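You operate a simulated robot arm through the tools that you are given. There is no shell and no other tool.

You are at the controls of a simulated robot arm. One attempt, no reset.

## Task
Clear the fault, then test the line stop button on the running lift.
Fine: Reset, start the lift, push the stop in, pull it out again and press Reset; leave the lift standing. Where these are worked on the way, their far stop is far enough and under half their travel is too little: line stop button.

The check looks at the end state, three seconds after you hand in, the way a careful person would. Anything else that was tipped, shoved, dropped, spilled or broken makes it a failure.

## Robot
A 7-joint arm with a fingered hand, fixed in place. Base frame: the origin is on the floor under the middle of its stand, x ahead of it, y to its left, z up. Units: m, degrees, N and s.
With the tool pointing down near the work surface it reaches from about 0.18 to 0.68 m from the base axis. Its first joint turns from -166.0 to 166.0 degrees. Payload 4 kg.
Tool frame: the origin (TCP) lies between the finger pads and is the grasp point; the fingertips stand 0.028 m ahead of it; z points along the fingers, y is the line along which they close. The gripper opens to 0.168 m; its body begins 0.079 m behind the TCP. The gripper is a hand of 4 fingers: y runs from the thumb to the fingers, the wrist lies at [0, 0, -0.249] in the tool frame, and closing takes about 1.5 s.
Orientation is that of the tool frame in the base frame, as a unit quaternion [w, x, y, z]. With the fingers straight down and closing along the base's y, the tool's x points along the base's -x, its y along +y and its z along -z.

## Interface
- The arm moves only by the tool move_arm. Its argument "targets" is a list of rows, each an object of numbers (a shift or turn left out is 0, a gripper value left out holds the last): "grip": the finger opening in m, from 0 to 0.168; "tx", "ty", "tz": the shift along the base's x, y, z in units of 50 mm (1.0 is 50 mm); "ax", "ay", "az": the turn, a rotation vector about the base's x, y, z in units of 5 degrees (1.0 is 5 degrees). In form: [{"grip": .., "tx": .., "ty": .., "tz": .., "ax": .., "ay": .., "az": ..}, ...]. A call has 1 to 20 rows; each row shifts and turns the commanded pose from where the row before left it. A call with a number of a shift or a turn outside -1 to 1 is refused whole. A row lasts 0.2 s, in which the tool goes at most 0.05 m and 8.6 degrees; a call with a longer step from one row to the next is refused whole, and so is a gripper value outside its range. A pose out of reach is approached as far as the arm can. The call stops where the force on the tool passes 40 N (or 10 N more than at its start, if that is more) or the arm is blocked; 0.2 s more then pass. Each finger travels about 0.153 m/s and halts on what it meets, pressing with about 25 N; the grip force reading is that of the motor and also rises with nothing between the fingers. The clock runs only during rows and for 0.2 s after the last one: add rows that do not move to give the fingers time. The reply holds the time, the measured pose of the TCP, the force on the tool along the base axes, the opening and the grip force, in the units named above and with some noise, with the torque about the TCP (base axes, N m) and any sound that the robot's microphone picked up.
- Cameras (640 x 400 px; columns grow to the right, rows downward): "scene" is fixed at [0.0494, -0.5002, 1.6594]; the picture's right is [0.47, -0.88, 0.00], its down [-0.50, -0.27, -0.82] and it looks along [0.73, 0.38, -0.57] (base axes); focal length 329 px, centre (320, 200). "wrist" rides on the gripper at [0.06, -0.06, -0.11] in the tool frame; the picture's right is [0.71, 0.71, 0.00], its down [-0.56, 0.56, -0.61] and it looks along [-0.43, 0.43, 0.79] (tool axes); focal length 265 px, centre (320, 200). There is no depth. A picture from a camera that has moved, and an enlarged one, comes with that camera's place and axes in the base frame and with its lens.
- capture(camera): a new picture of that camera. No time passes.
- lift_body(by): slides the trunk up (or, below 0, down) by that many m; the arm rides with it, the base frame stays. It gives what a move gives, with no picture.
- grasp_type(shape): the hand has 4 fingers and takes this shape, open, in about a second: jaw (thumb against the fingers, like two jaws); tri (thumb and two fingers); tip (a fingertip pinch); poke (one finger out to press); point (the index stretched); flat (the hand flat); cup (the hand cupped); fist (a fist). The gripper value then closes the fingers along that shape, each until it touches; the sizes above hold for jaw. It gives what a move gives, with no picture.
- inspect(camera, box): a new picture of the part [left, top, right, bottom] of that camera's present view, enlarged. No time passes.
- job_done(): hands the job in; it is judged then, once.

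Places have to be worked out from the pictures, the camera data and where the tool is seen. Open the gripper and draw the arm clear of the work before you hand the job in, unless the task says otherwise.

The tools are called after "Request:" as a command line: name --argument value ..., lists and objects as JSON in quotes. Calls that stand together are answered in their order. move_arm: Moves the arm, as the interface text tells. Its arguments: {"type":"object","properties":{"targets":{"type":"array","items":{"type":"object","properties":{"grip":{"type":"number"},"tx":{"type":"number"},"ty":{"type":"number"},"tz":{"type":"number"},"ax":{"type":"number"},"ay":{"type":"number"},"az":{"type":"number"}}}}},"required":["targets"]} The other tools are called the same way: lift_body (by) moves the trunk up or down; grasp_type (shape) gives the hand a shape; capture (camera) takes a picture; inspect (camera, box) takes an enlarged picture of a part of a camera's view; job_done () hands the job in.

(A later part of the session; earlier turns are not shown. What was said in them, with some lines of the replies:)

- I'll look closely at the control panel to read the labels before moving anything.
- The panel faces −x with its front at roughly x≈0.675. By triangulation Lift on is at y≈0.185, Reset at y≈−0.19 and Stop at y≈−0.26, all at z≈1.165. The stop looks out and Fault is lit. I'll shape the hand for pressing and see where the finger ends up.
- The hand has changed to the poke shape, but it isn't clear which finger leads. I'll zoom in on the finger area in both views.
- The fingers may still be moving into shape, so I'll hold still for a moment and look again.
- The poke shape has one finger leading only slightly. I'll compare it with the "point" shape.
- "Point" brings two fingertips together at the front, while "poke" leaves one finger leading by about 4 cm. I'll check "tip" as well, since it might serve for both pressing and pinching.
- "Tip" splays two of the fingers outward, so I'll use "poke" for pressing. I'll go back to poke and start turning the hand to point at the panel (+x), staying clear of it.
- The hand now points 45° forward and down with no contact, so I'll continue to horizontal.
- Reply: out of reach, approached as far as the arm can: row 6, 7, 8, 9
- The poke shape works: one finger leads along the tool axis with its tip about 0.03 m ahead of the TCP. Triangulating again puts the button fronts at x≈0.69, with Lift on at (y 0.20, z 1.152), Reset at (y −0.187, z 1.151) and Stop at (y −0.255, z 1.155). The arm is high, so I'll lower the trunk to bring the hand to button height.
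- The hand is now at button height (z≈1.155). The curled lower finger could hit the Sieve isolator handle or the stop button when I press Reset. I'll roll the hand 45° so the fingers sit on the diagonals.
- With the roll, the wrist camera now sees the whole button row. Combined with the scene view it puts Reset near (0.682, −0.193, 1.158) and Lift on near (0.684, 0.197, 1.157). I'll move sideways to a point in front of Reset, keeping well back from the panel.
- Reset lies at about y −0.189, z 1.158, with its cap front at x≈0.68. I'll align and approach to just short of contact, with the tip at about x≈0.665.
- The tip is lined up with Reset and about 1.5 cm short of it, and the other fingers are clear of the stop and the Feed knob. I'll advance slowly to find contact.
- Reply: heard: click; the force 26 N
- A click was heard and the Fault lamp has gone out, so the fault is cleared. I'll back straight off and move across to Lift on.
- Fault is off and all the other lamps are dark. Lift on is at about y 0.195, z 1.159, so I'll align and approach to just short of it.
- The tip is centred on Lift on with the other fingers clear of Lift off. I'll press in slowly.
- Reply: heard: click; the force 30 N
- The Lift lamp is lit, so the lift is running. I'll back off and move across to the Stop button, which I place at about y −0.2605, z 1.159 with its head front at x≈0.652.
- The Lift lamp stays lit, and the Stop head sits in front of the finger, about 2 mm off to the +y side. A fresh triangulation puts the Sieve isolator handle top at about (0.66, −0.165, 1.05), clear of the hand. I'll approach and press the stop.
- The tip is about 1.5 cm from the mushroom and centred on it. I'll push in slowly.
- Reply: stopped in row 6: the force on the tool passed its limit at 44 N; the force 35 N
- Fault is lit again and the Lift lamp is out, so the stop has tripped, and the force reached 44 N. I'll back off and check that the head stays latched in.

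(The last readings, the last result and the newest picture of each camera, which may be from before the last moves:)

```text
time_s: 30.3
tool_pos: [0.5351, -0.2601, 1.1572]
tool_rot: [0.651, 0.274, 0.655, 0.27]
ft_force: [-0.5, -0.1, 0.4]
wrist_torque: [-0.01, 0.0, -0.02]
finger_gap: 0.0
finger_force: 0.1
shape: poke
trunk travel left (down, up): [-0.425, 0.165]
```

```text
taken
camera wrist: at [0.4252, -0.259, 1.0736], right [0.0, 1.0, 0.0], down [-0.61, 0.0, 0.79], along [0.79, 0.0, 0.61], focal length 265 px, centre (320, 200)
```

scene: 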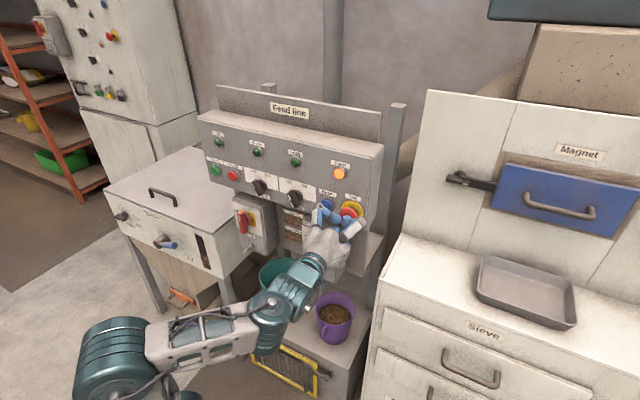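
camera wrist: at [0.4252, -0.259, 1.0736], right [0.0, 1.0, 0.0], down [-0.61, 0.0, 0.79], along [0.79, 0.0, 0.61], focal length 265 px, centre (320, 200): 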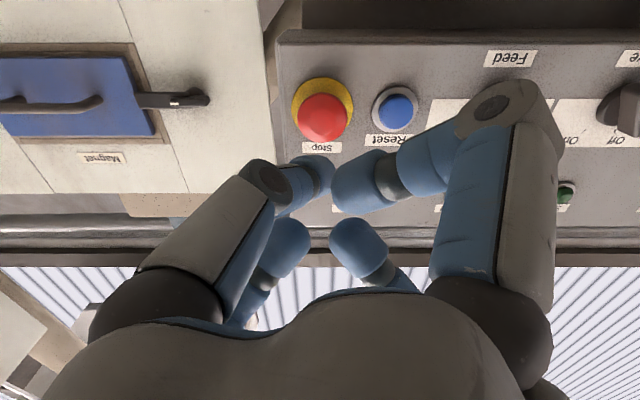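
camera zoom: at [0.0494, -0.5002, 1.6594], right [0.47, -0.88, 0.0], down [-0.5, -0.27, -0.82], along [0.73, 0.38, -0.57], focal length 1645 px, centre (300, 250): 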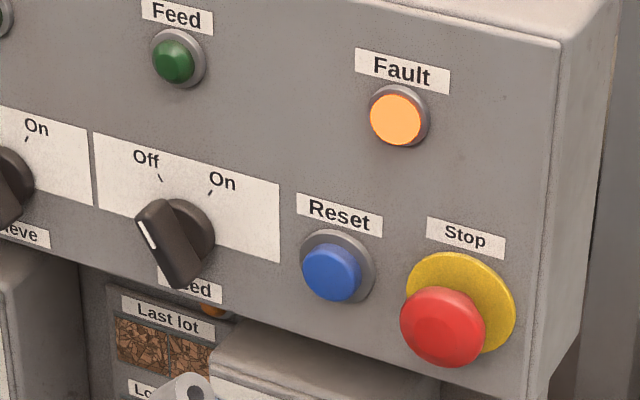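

The head stays in, about 8 mm deeper than before, and Fault is lit, so the stop is latched. To pull it out I'll use "jaw" for a radial grip round the 43 mm head. I'll back away a little and check how the fingers sit when partly closed.

Request:
move_arm --targets '[{"tx": -0.5}, {"tx": -0.3}, {"tx": 0}]'

Request:
grasp_type --shape "jaw"

Request:
move_arm --targets '[{"grip": 0.08}, {"grip": 0.08}, {"grip": 0.08}, {"grip": 0.08}, {"grip": 0.08}, {"grip": 0.08}]'

Request:
capture --camera "wrist"

Request:
inspect --camera "scene" --box '[240, 170, 400, 270]'

```text
time_s: 31.1
tool_pos: [0.495, -0.2601, 1.1562]
tool_rot: [0.651, 0.273, 0.655, 0.27]
ft_force: [-0.4, -0.1, 0.1]
wrist_torque: [-0.01, -0.01, 0.0]
finger_gap: 0.0001
finger_force: 0.2
shape: poke
trunk travel left (down, up): [-0.425, 0.165]
```

```text
time_s: 32.0
tool_pos: [0.4953, -0.2586, 1.1554]
tool_rot: [0.651, 0.273, 0.655, 0.269]
ft_force: [0.9, 0.4, 0.0]
wrist_torque: [0.02, -0.02, 0.03]
finger_gap: 0.1677
finger_force: 0.1
shape: jaw
trunk travel left (down, up): [-0.425, 0.165]
```

```text
time_s: 33.4
tool_pos: [0.496, -0.2608, 1.1566]
tool_rot: [0.651, 0.272, 0.655, 0.27]
ft_force: [-0.7, -0.5, 0.2]
wrist_torque: [-0.01, -0.03, -0.03]
finger_gap: 0.0806
finger_force: 0.0
shape: jaw
trunk travel left (down, up): [-0.425, 0.165]
```

```text
taken
camera wrist: at [0.3851, -0.2596, 1.0727], right [0.0, 1.0, 0.0], down [-0.61, 0.0, 0.79], along [0.79, 0.0, 0.61], focal length 265 px, centre (320, 200)
```

wrist: 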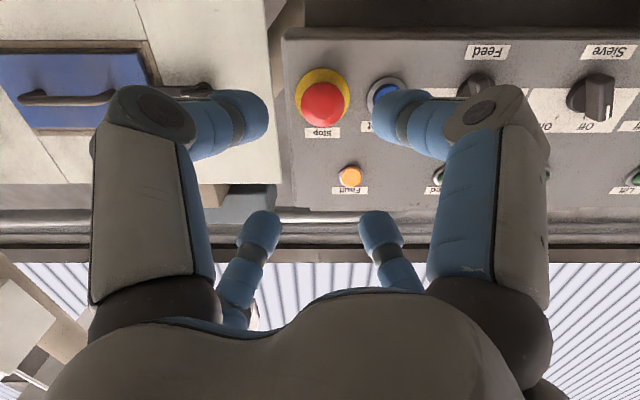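

```text
4.00 times, centred on (320, 220) of scene
camera zoom: at [0.0494, -0.5002, 1.6594], right [0.47, -0.88, 0.0], down [-0.5, -0.27, -0.82], along [0.73, 0.38, -0.57], focal length 1316 px, centre (320, 120)
```

zoom: 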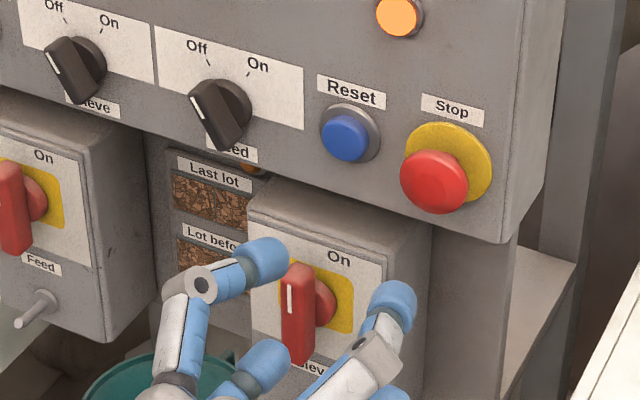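

At 0.08 m the four fingers close radially, with tips angled inward and reaching about 0.042 m ahead of the TCP. I'll close to about the head's diameter in free air to measure the tip reach at that gap.

Request:
move_arm --targets '[{"grip": 0.045}, {"grip": 0.045}, {"grip": 0.045}, {"grip": 0.045}]'

Request:
capture --camera "wrist"

Request:
inspect --camera "wrist" --box '[256, 60, 384, 140]'

Request:
inspect --camera "scene" --box '[316, 185, 380, 225]'

```text
time_s: 34.4
tool_pos: [0.4944, -0.2593, 1.1551]
tool_rot: [0.651, 0.274, 0.655, 0.268]
ft_force: [-0.2, 0.1, 0.2]
wrist_torque: [-0.01, 0.01, -0.03]
finger_gap: 0.0452
finger_force: 0.1
shape: jaw
trunk travel left (down, up): [-0.425, 0.165]
```

```text
taken
camera wrist: at [0.3851, -0.2596, 1.0727], right [0.0, 1.0, 0.0], down [-0.61, 0.0, 0.79], along [0.79, 0.0, 0.61], focal length 265 px, centre (320, 200)
```

wrist: 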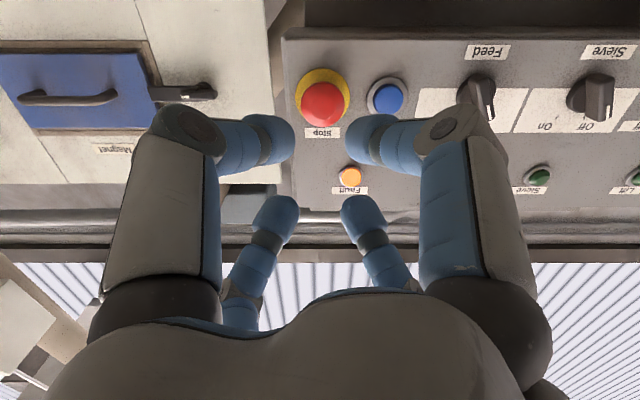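

```text
5.00 times, centred on (320, 100) of wrist
camera zoom: at [0.3851, -0.2596, 1.0727], right [0.0, 1.0, 0.0], down [-0.61, 0.0, 0.79], along [0.79, 0.0, 0.61], focal length 1327 px, centre (320, 700)
```

zoom: 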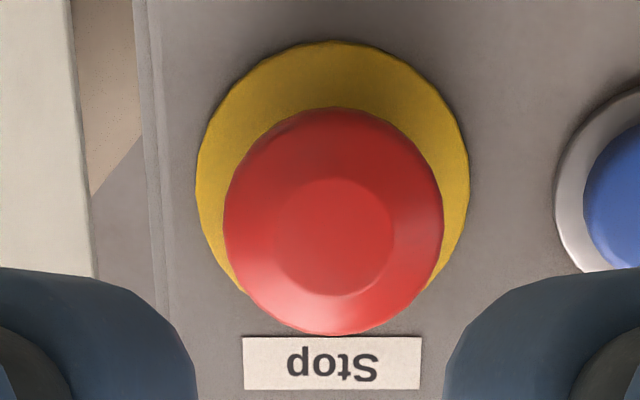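

```text
10.00 times, centred on (348, 205) of scene
camera zoom: at [0.0494, -0.5002, 1.6594], right [0.47, -0.88, 0.0], down [-0.5, -0.27, -0.82], along [0.73, 0.38, -0.57], focal length 3290 px, centre (40, 150)
```

zoom: 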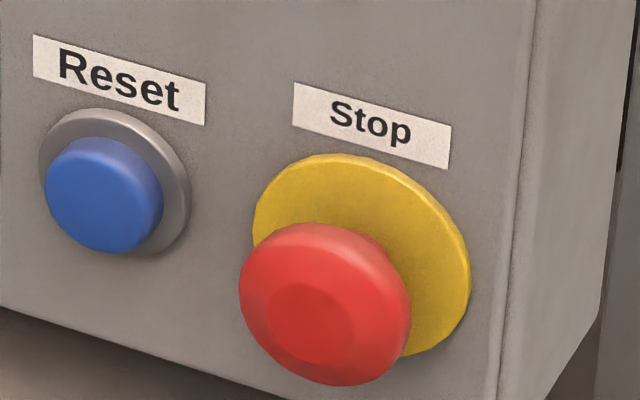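

The head is about 44 mm across, centred near (0.661, −0.259, 1.160), with the yellow plate at x≈0.687, so there is room for fingertips behind the rim. At a 0.045 m gap the tip caps sit about 0.021 m ahead of the TCP. I'll open to 0.08 and move in round the head, stopping short of the panel.

Request:
move_arm --targets '[{"grip": 0.08, "tz": 0.08}, {"grip": 0.08}, {"grip": 0.08, "tx": 0.5}, {"tx": 0.5}, {"tx": 0.5}, {"tx": 0.5}, {"tx": 0.3}, {"tx": 0.2}, {"tx": 0}]'

Request:
capture --camera "wrist"

Request:
inspect --camera "scene" --box '[270, 170, 398, 250]'

```text
time_s: 36.4
tool_pos: [0.6224, -0.2598, 1.1601]
tool_rot: [0.651, 0.274, 0.655, 0.269]
ft_force: [0.3, 0.9, 0.8]
wrist_torque: [-0.01, 0.04, 0.0]
finger_gap: 0.0799
finger_force: 0.0
shape: jaw
trunk travel left (down, up): [-0.425, 0.165]
```

```text
taken
camera wrist: at [0.511, -0.2592, 1.0771], right [0.0, 1.0, 0.0], down [-0.61, 0.0, 0.79], along [0.79, 0.0, 0.61], focal length 265 px, centre (320, 200)
```

wrist: 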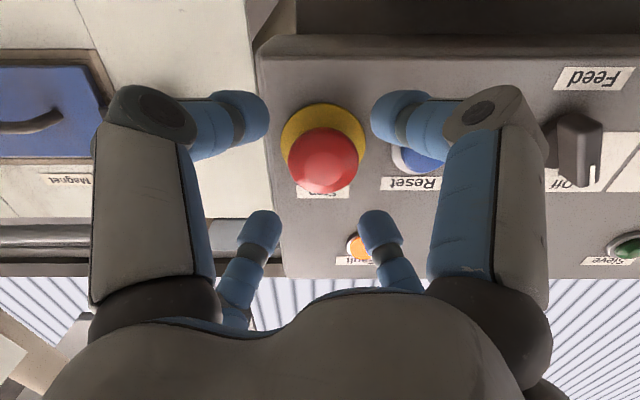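

```text
5.00 times, centred on (334, 210) of scene
camera zoom: at [0.0494, -0.5002, 1.6594], right [0.47, -0.88, 0.0], down [-0.5, -0.27, -0.82], along [0.73, 0.38, -0.57], focal length 1645 px, centre (250, 150)
```

zoom: 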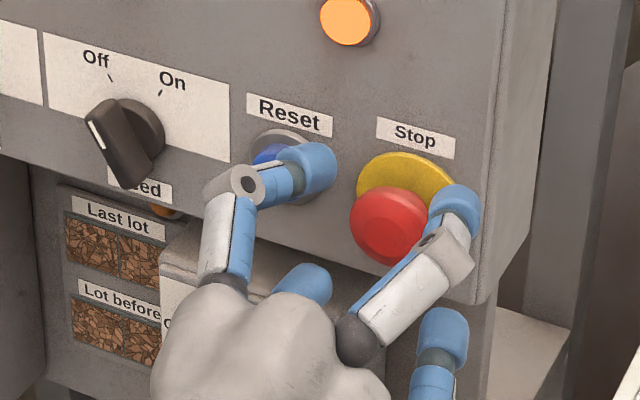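

The head is centred between the four fingers, with only about a 2 mm offset to +y. I'll go forward another 18 mm so the tips pass beside the head.

Request:
move_arm --targets '[{"tx": 0.12, "ty": 0.04}, {"tx": 0.12}, {"tx": 0.12}, {"tx": 0}]'

Request:
capture --camera "wrist"

Request:
inspect --camera "scene" --box '[270, 170, 398, 250]'

```text
time_s: 37.4
tool_pos: [0.6393, -0.2579, 1.1602]
tool_rot: [0.651, 0.273, 0.655, 0.27]
ft_force: [0.1, -0.8, 0.3]
wrist_torque: [0.0, 0.02, -0.02]
finger_gap: 0.08
finger_force: 0.1
shape: jaw
trunk travel left (down, up): [-0.425, 0.165]
```

```text
taken
camera wrist: at [0.5291, -0.2574, 1.0772], right [0.0, 1.0, 0.0], down [-0.61, 0.0, 0.79], along [0.79, 0.0, 0.61], focal length 265 px, centre (320, 200)
```

wrist: 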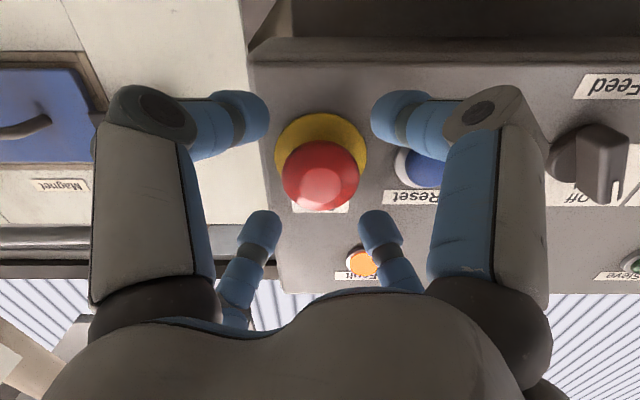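

```text
5.00 times, centred on (334, 210) of scene
camera zoom: at [0.0494, -0.5002, 1.6594], right [0.47, -0.88, 0.0], down [-0.5, -0.27, -0.82], along [0.73, 0.38, -0.57], focal length 1645 px, centre (250, 150)
```

zoom: 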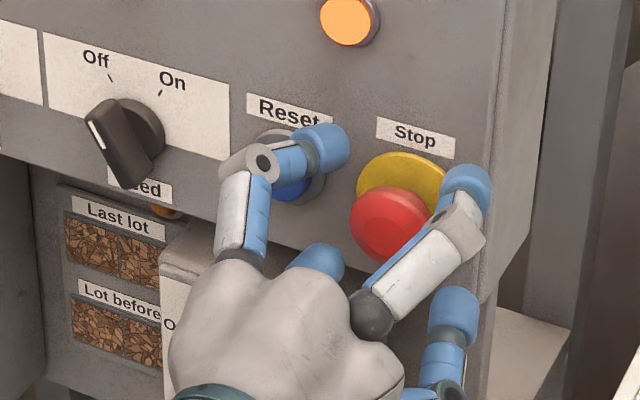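

The ring of fingertips is now concentric with the head and nothing is touching. I'll narrow the gap to 0.06 and go a further 9 mm forward, so the tips come level with the back of the rim.

Request:
move_arm --targets '[{"grip": 0.06}, {"grip": 0.06}, {"grip": 0.06, "tx": 0.06}, {"tx": 0.06}, {"tx": 0.06}, {"tx": 0}]'

Request:
capture --camera "wrist"

Request:
inspect --camera "scene" --box '[302, 180, 398, 240]'

```text
time_s: 38.8
tool_pos: [0.6475, -0.2576, 1.1601]
tool_rot: [0.651, 0.272, 0.655, 0.27]
ft_force: [-0.1, 0.4, 0.0]
wrist_torque: [-0.01, 0.04, -0.03]
finger_gap: 0.0605
finger_force: 0.0
shape: jaw
trunk travel left (down, up): [-0.425, 0.165]
```

```text
taken
camera wrist: at [0.538, -0.2573, 1.0772], right [0.0, 1.0, 0.0], down [-0.61, 0.0, 0.79], along [0.79, 0.0, 0.61], focal length 265 px, centre (320, 200)
```

wrist: 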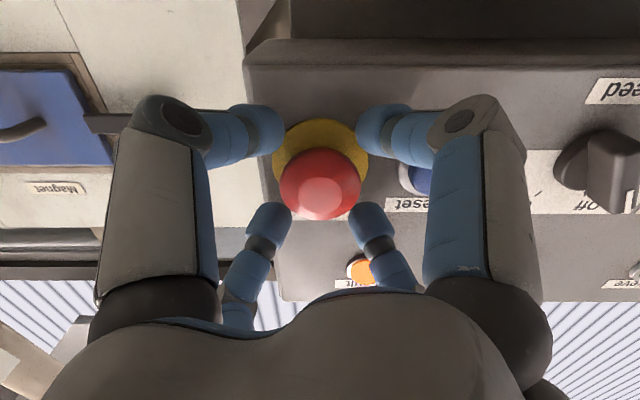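

```text
6.67 times, centred on (350, 210) of scene
camera zoom: at [0.0494, -0.5002, 1.6594], right [0.47, -0.88, 0.0], down [-0.5, -0.27, -0.82], along [0.73, 0.38, -0.57], focal length 2193 px, centre (120, 133)
```

zoom: 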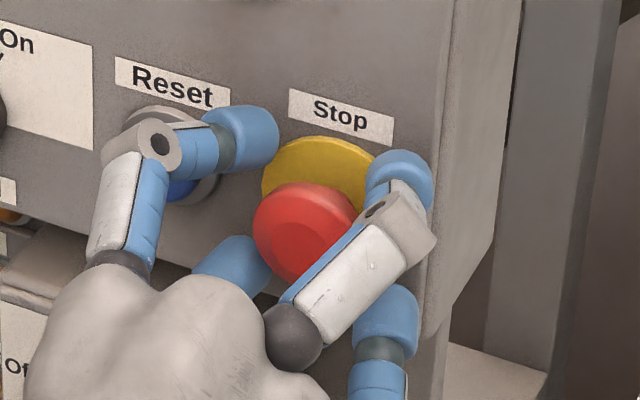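

The tips look to be just behind the rim, beside the yellow plate, and there's still no contact force. I'll close the fingers on the head now.

Request:
move_arm --targets '[{"grip": 0.045}, {"grip": 0.03}, {"grip": 0.015}, {"grip": 0.015}, {"grip": 0.015}]'

Request:
capture --camera "wrist"

Request:
inspect --camera "scene" --box '[302, 180, 398, 240]'

```text
time_s: 40.0
tool_pos: [0.6475, -0.2575, 1.1597]
tool_rot: [0.651, 0.272, 0.655, 0.269]
ft_force: [-0.3, 0.4, -0.8]
wrist_torque: [-0.02, 0.05, -0.02]
finger_gap: 0.0385
finger_force: 25.5
shape: jaw
trunk travel left (down, up): [-0.425, 0.165]
```

```text
taken
camera wrist: at [0.5379, -0.2572, 1.077], right [0.0, 1.0, 0.0], down [-0.61, 0.0, 0.79], along [0.79, 0.0, 0.61], focal length 265 px, centre (320, 200)
```

wrist: 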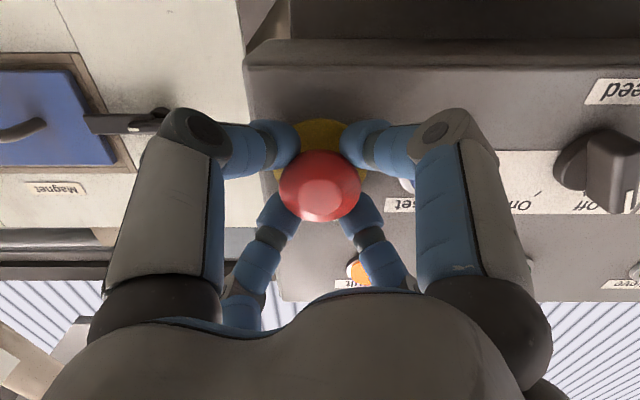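

```text
6.67 times, centred on (350, 210) of scene
camera zoom: at [0.0494, -0.5002, 1.6594], right [0.47, -0.88, 0.0], down [-0.5, -0.27, -0.82], along [0.73, 0.38, -0.57], focal length 2193 px, centre (120, 133)
```

zoom: 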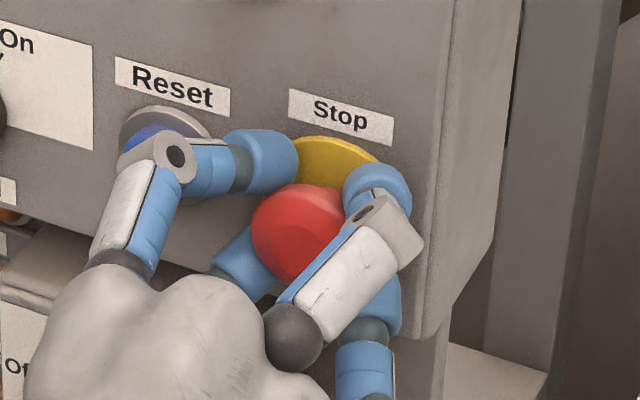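

The grip has closed to 0.0385 m, narrower than the head, with 25 N, so the tips are hooked just behind the rim. I'll pull straight back slowly.

Request:
move_arm --targets '[{"tx": -0.06}, {"tx": -0.06}, {"tx": -0.06}, {"tx": -0.04}, {"tx": 0}]'

Request:
capture --camera "wrist"

Request:
inspect --camera "scene" --box '[302, 180, 398, 240]'

```text
time_s: 41.2
tool_pos: [0.6388, -0.2578, 1.1594]
tool_rot: [0.652, 0.273, 0.655, 0.269]
ft_force: [22.0, -3.6, 8.2]
wrist_torque: [0.03, -0.09, -0.06]
finger_gap: 0.0386
finger_force: 25.0
shape: jaw
trunk travel left (down, up): [-0.425, 0.165]
```

```text
taken
camera wrist: at [0.5295, -0.2572, 1.0767], right [0.0, 1.0, 0.0], down [-0.61, 0.0, 0.79], along [0.79, 0.0, 0.61], focal length 265 px, centre (320, 200)
```

wrist: 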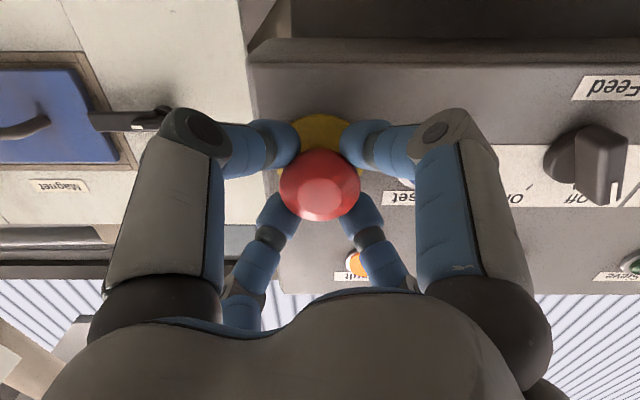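

```text
6.67 times, centred on (350, 210) of scene
camera zoom: at [0.0494, -0.5002, 1.6594], right [0.47, -0.88, 0.0], down [-0.5, -0.27, -0.82], along [0.73, 0.38, -0.57], focal length 2193 px, centre (120, 133)
```

zoom: 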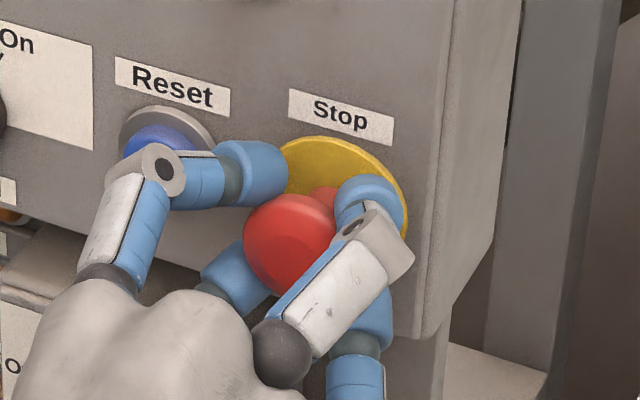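

The hand moved back 8.7 mm with the head, the stem is visible again and 22 N now holds against the outer stop. The button is out. I'll open the fingers and withdraw straight back.

Request:
move_arm --targets '[{"grip": 0.06}, {"grip": 0.08}, {"grip": 0.08}, {"grip": 0.08}, {"tx": -0.3}, {"tx": -0.5}, {"tx": -0.5}, {"tx": -0.5}, {"tx": -0.5}, {"tx": -0.5}, {"tx": 0}]'

Request:
inspect --camera "scene" --box '[260, 150, 388, 230]'

Request:
capture --camera "scene"

```text
time_s: 43.6
tool_pos: [0.4955, -0.2571, 1.1619]
tool_rot: [0.651, 0.273, 0.655, 0.27]
ft_force: [0.1, -0.8, 0.1]
wrist_torque: [-0.04, -0.01, 0.02]
finger_gap: 0.0795
finger_force: 0.1
shape: jaw
trunk travel left (down, up): [-0.425, 0.165]
```

```text
5.00 times, centred on (324, 190) of scene
camera zoom: at [0.0494, -0.5002, 1.6594], right [0.47, -0.88, 0.0], down [-0.5, -0.27, -0.82], along [0.73, 0.38, -0.57], focal length 1645 px, centre (300, 250)
```

zoom: 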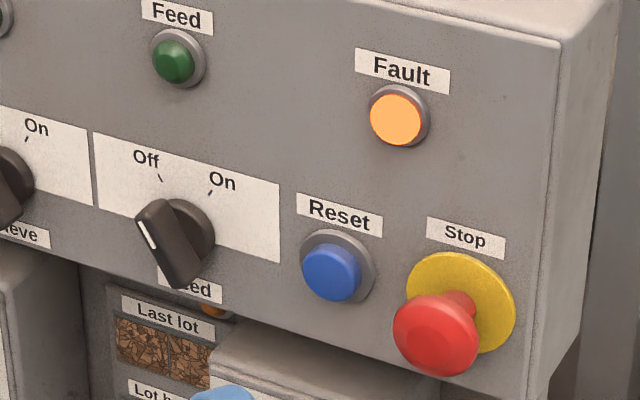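

```text
taken
```

scene: 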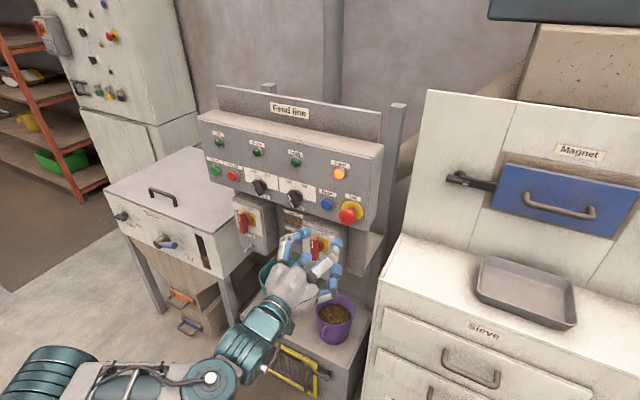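

The stop is fully out, exactly as at the start, and Fault is still lit awaiting Reset. I'll go back to poke and line up on Reset.

Request:
grasp_type --shape "poke"

Request:
move_arm --targets '[{"ty": 0.7, "tz": -0.03}, {"ty": 0.67}, {"tx": 0.5}, {"tx": 0.5}, {"tx": 0.5}, {"tx": 0.5}, {"tx": 0.5}, {"tx": 0.3}, {"tx": 0}]'

Request:
capture --camera "wrist"

Request:
inspect --camera "scene" --box '[260, 150, 388, 230]'

```text
time_s: 44.5
tool_pos: [0.4972, -0.2581, 1.1614]
tool_rot: [0.651, 0.273, 0.655, 0.269]
ft_force: [-0.9, -0.9, 0.3]
wrist_torque: [-0.05, 0.02, 0.0]
finger_gap: 0.0
finger_force: 0.1
shape: poke
trunk travel left (down, up): [-0.425, 0.165]
```

```text
time_s: 46.5
tool_pos: [0.638, -0.1888, 1.1596]
tool_rot: [0.651, 0.273, 0.655, 0.27]
ft_force: [0.8, 0.2, 1.1]
wrist_torque: [0.02, 0.0, 0.0]
finger_gap: 0.0
finger_force: 0.1
shape: poke
trunk travel left (down, up): [-0.425, 0.165]
```

```text
taken
camera wrist: at [0.5274, -0.1886, 1.0753], right [0.0, 1.0, 0.0], down [-0.61, 0.0, 0.79], along [0.79, 0.0, 0.61], focal length 265 px, centre (320, 200)
```

wrist: 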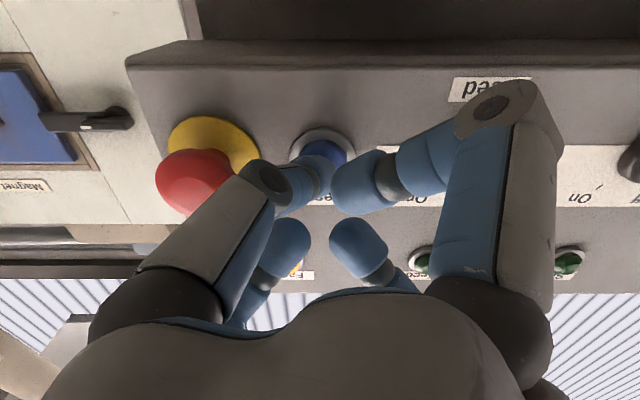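

```text
5.00 times, centred on (324, 190) of scene
camera zoom: at [0.0494, -0.5002, 1.6594], right [0.47, -0.88, 0.0], down [-0.5, -0.27, -0.82], along [0.73, 0.38, -0.57], focal length 1645 px, centre (300, 250)
```

zoom: 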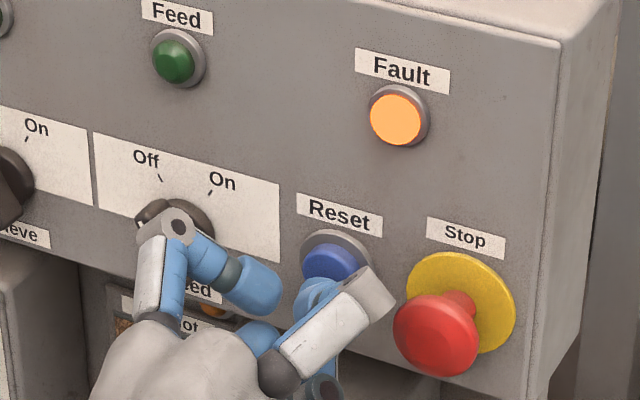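

This is the same alignment as the first Reset press, with the stop head clear of the fingers. I'll press Reset the same way.

Request:
move_arm --targets '[{"tx": 0.1}, {"tx": 0.1}, {"tx": 0.08}, {"tx": 0.06}, {"tx": 0}]'

Request:
inspect --camera "scene" --box '[260, 150, 388, 230]'

```text
time_s: 47.7
tool_pos: [0.6498, -0.1901, 1.1607]
tool_rot: [0.652, 0.274, 0.654, 0.269]
ft_force: [-28.7, 1.5, -7.3]
wrist_torque: [0.01, 0.23, 0.03]
finger_gap: 0.0001
finger_force: 0.0
shape: poke
trunk travel left (down, up): [-0.425, 0.165]
heard: click
```

```text
5.00 times, centred on (324, 190) of scene
camera zoom: at [0.0494, -0.5002, 1.6594], right [0.47, -0.88, 0.0], down [-0.5, -0.27, -0.82], along [0.73, 0.38, -0.57], focal length 1645 px, centre (300, 250)
```

zoom: 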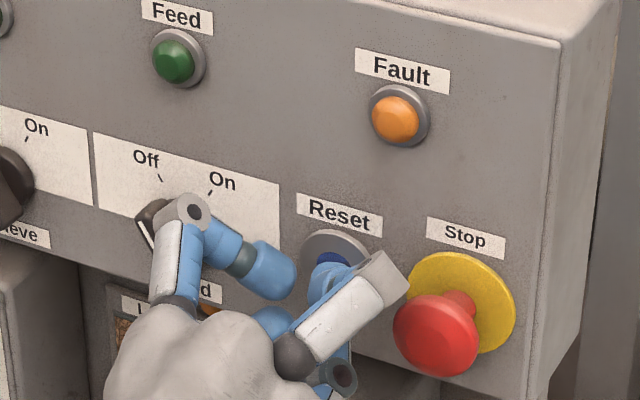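

A click was heard and Fault went out, while the stop is still out. I'll withdraw straight back, well clear of the panel.

Request:
move_arm --targets '[{"tx": -0.4}, {"tx": -0.5}, {"tx": -0.5}, {"tx": -0.5}, {"tx": -0.5}, {"tx": -0.5}, {"tx": 0}]'

Request:
grasp_type --shape "jaw"

Request:
move_arm --targets '[{"tx": -0.3, "ty": 0.6}, {"tx": -0.2, "ty": 0.8}, {"ty": 0.8}, {"ty": 0.8}, {"ty": 0.8}, {"tx": 0}]'

Request:
capture --camera "scene"

Request:
inspect --camera "scene" --box '[190, 80, 400, 211]'

Request:
inspect --camera "scene" --box '[225, 190, 360, 275]'

```text
time_s: 49.3
tool_pos: [0.5092, -0.1898, 1.1596]
tool_rot: [0.651, 0.272, 0.655, 0.27]
ft_force: [-0.1, 0.3, 0.1]
wrist_torque: [-0.01, 0.0, 0.01]
finger_gap: 0.0001
finger_force: 0.0
shape: poke
trunk travel left (down, up): [-0.425, 0.165]
```

```text
time_s: 50.2
tool_pos: [0.5096, -0.1902, 1.1591]
tool_rot: [0.651, 0.273, 0.655, 0.269]
ft_force: [-1.4, -0.8, 0.2]
wrist_torque: [-0.04, -0.02, 0.0]
finger_gap: 0.1675
finger_force: 0.0
shape: jaw
trunk travel left (down, up): [-0.425, 0.165]
```

```text
time_s: 51.6
tool_pos: [0.4854, 0.0006, 1.1585]
tool_rot: [0.651, 0.274, 0.655, 0.269]
ft_force: [0.2, 0.5, -0.3]
wrist_torque: [0.02, -0.03, -0.03]
finger_gap: 0.1679
finger_force: 0.1
shape: jaw
trunk travel left (down, up): [-0.425, 0.165]
```

```text
taken
```

scene: 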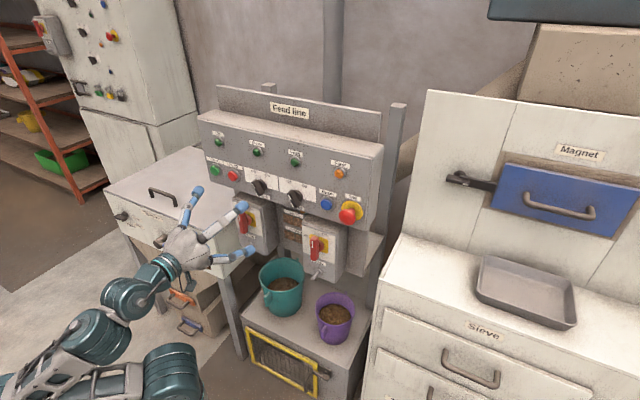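

```text
3.05 times, centred on (295, 146) of scene
camera zoom: at [0.0494, -0.5002, 1.6594], right [0.47, -0.88, 0.0], down [-0.5, -0.27, -0.82], along [0.73, 0.38, -0.57], focal length 1003 px, centre (396, 366)
```

zoom: 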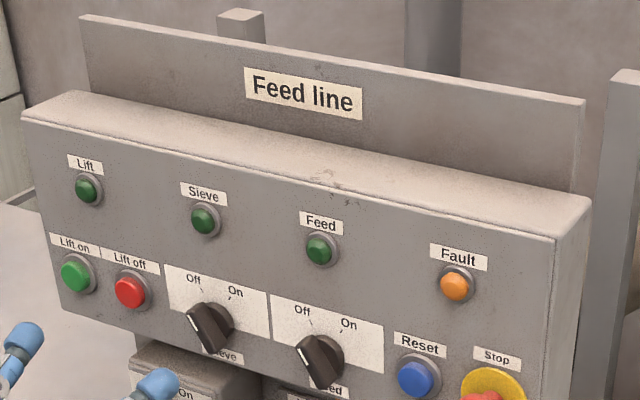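

```text
4.71 times, centred on (292, 232) of scene
camera zoom: at [0.0494, -0.5002, 1.6594], right [0.47, -0.88, 0.0], down [-0.5, -0.27, -0.82], along [0.73, 0.38, -0.57], focal length 1548 px, centre (449, 47)
```

zoom: 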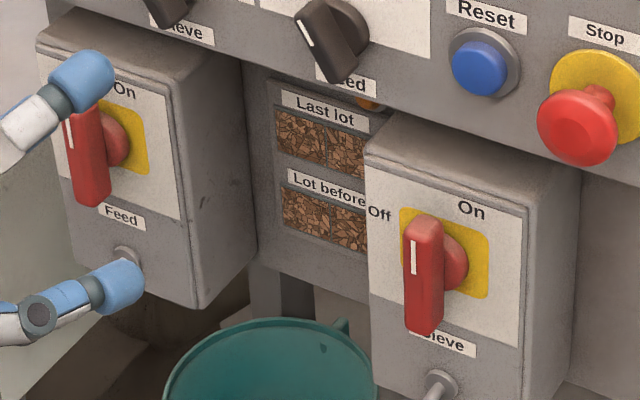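

All the lamps are dark with the fault cleared and the lift standing. The stop is fully out, and the selectors and isolators are where they were. The hand is open and about 10 cm clear of the nearest hardware, so I'm handing the job in.

Request:
job_done

```text
The job is handed in.
```

The fault is cleared, the line stop has been tested on the running lift, and the job is handed in; I haven't seen the check's result.

1. **Reset:** pressing it gave a click and the Fault lamp went out.
2. **Start:** pressing Lift on lit the Lift lamp, so the lift was running.
3. **Stop in:** I pushed the stop until the force reached 44 N. The lift stopped, Fault lit again and the head stayed latched about 8 mm in.
4. **Stop out:** I gripped the head and pulled it back about 8.7 mm to its outer stop. It looks the same as at the start.
5. **Reset again:** another click, and Fault went out.

The last pictures show all lamps dark and the lift standing, with the stop out. The selector knobs and isolators are still at Off. The hand is open and about 10 cm clear of the panel. The pictures show nothing else moved, and the arm reported no unexpected contact.
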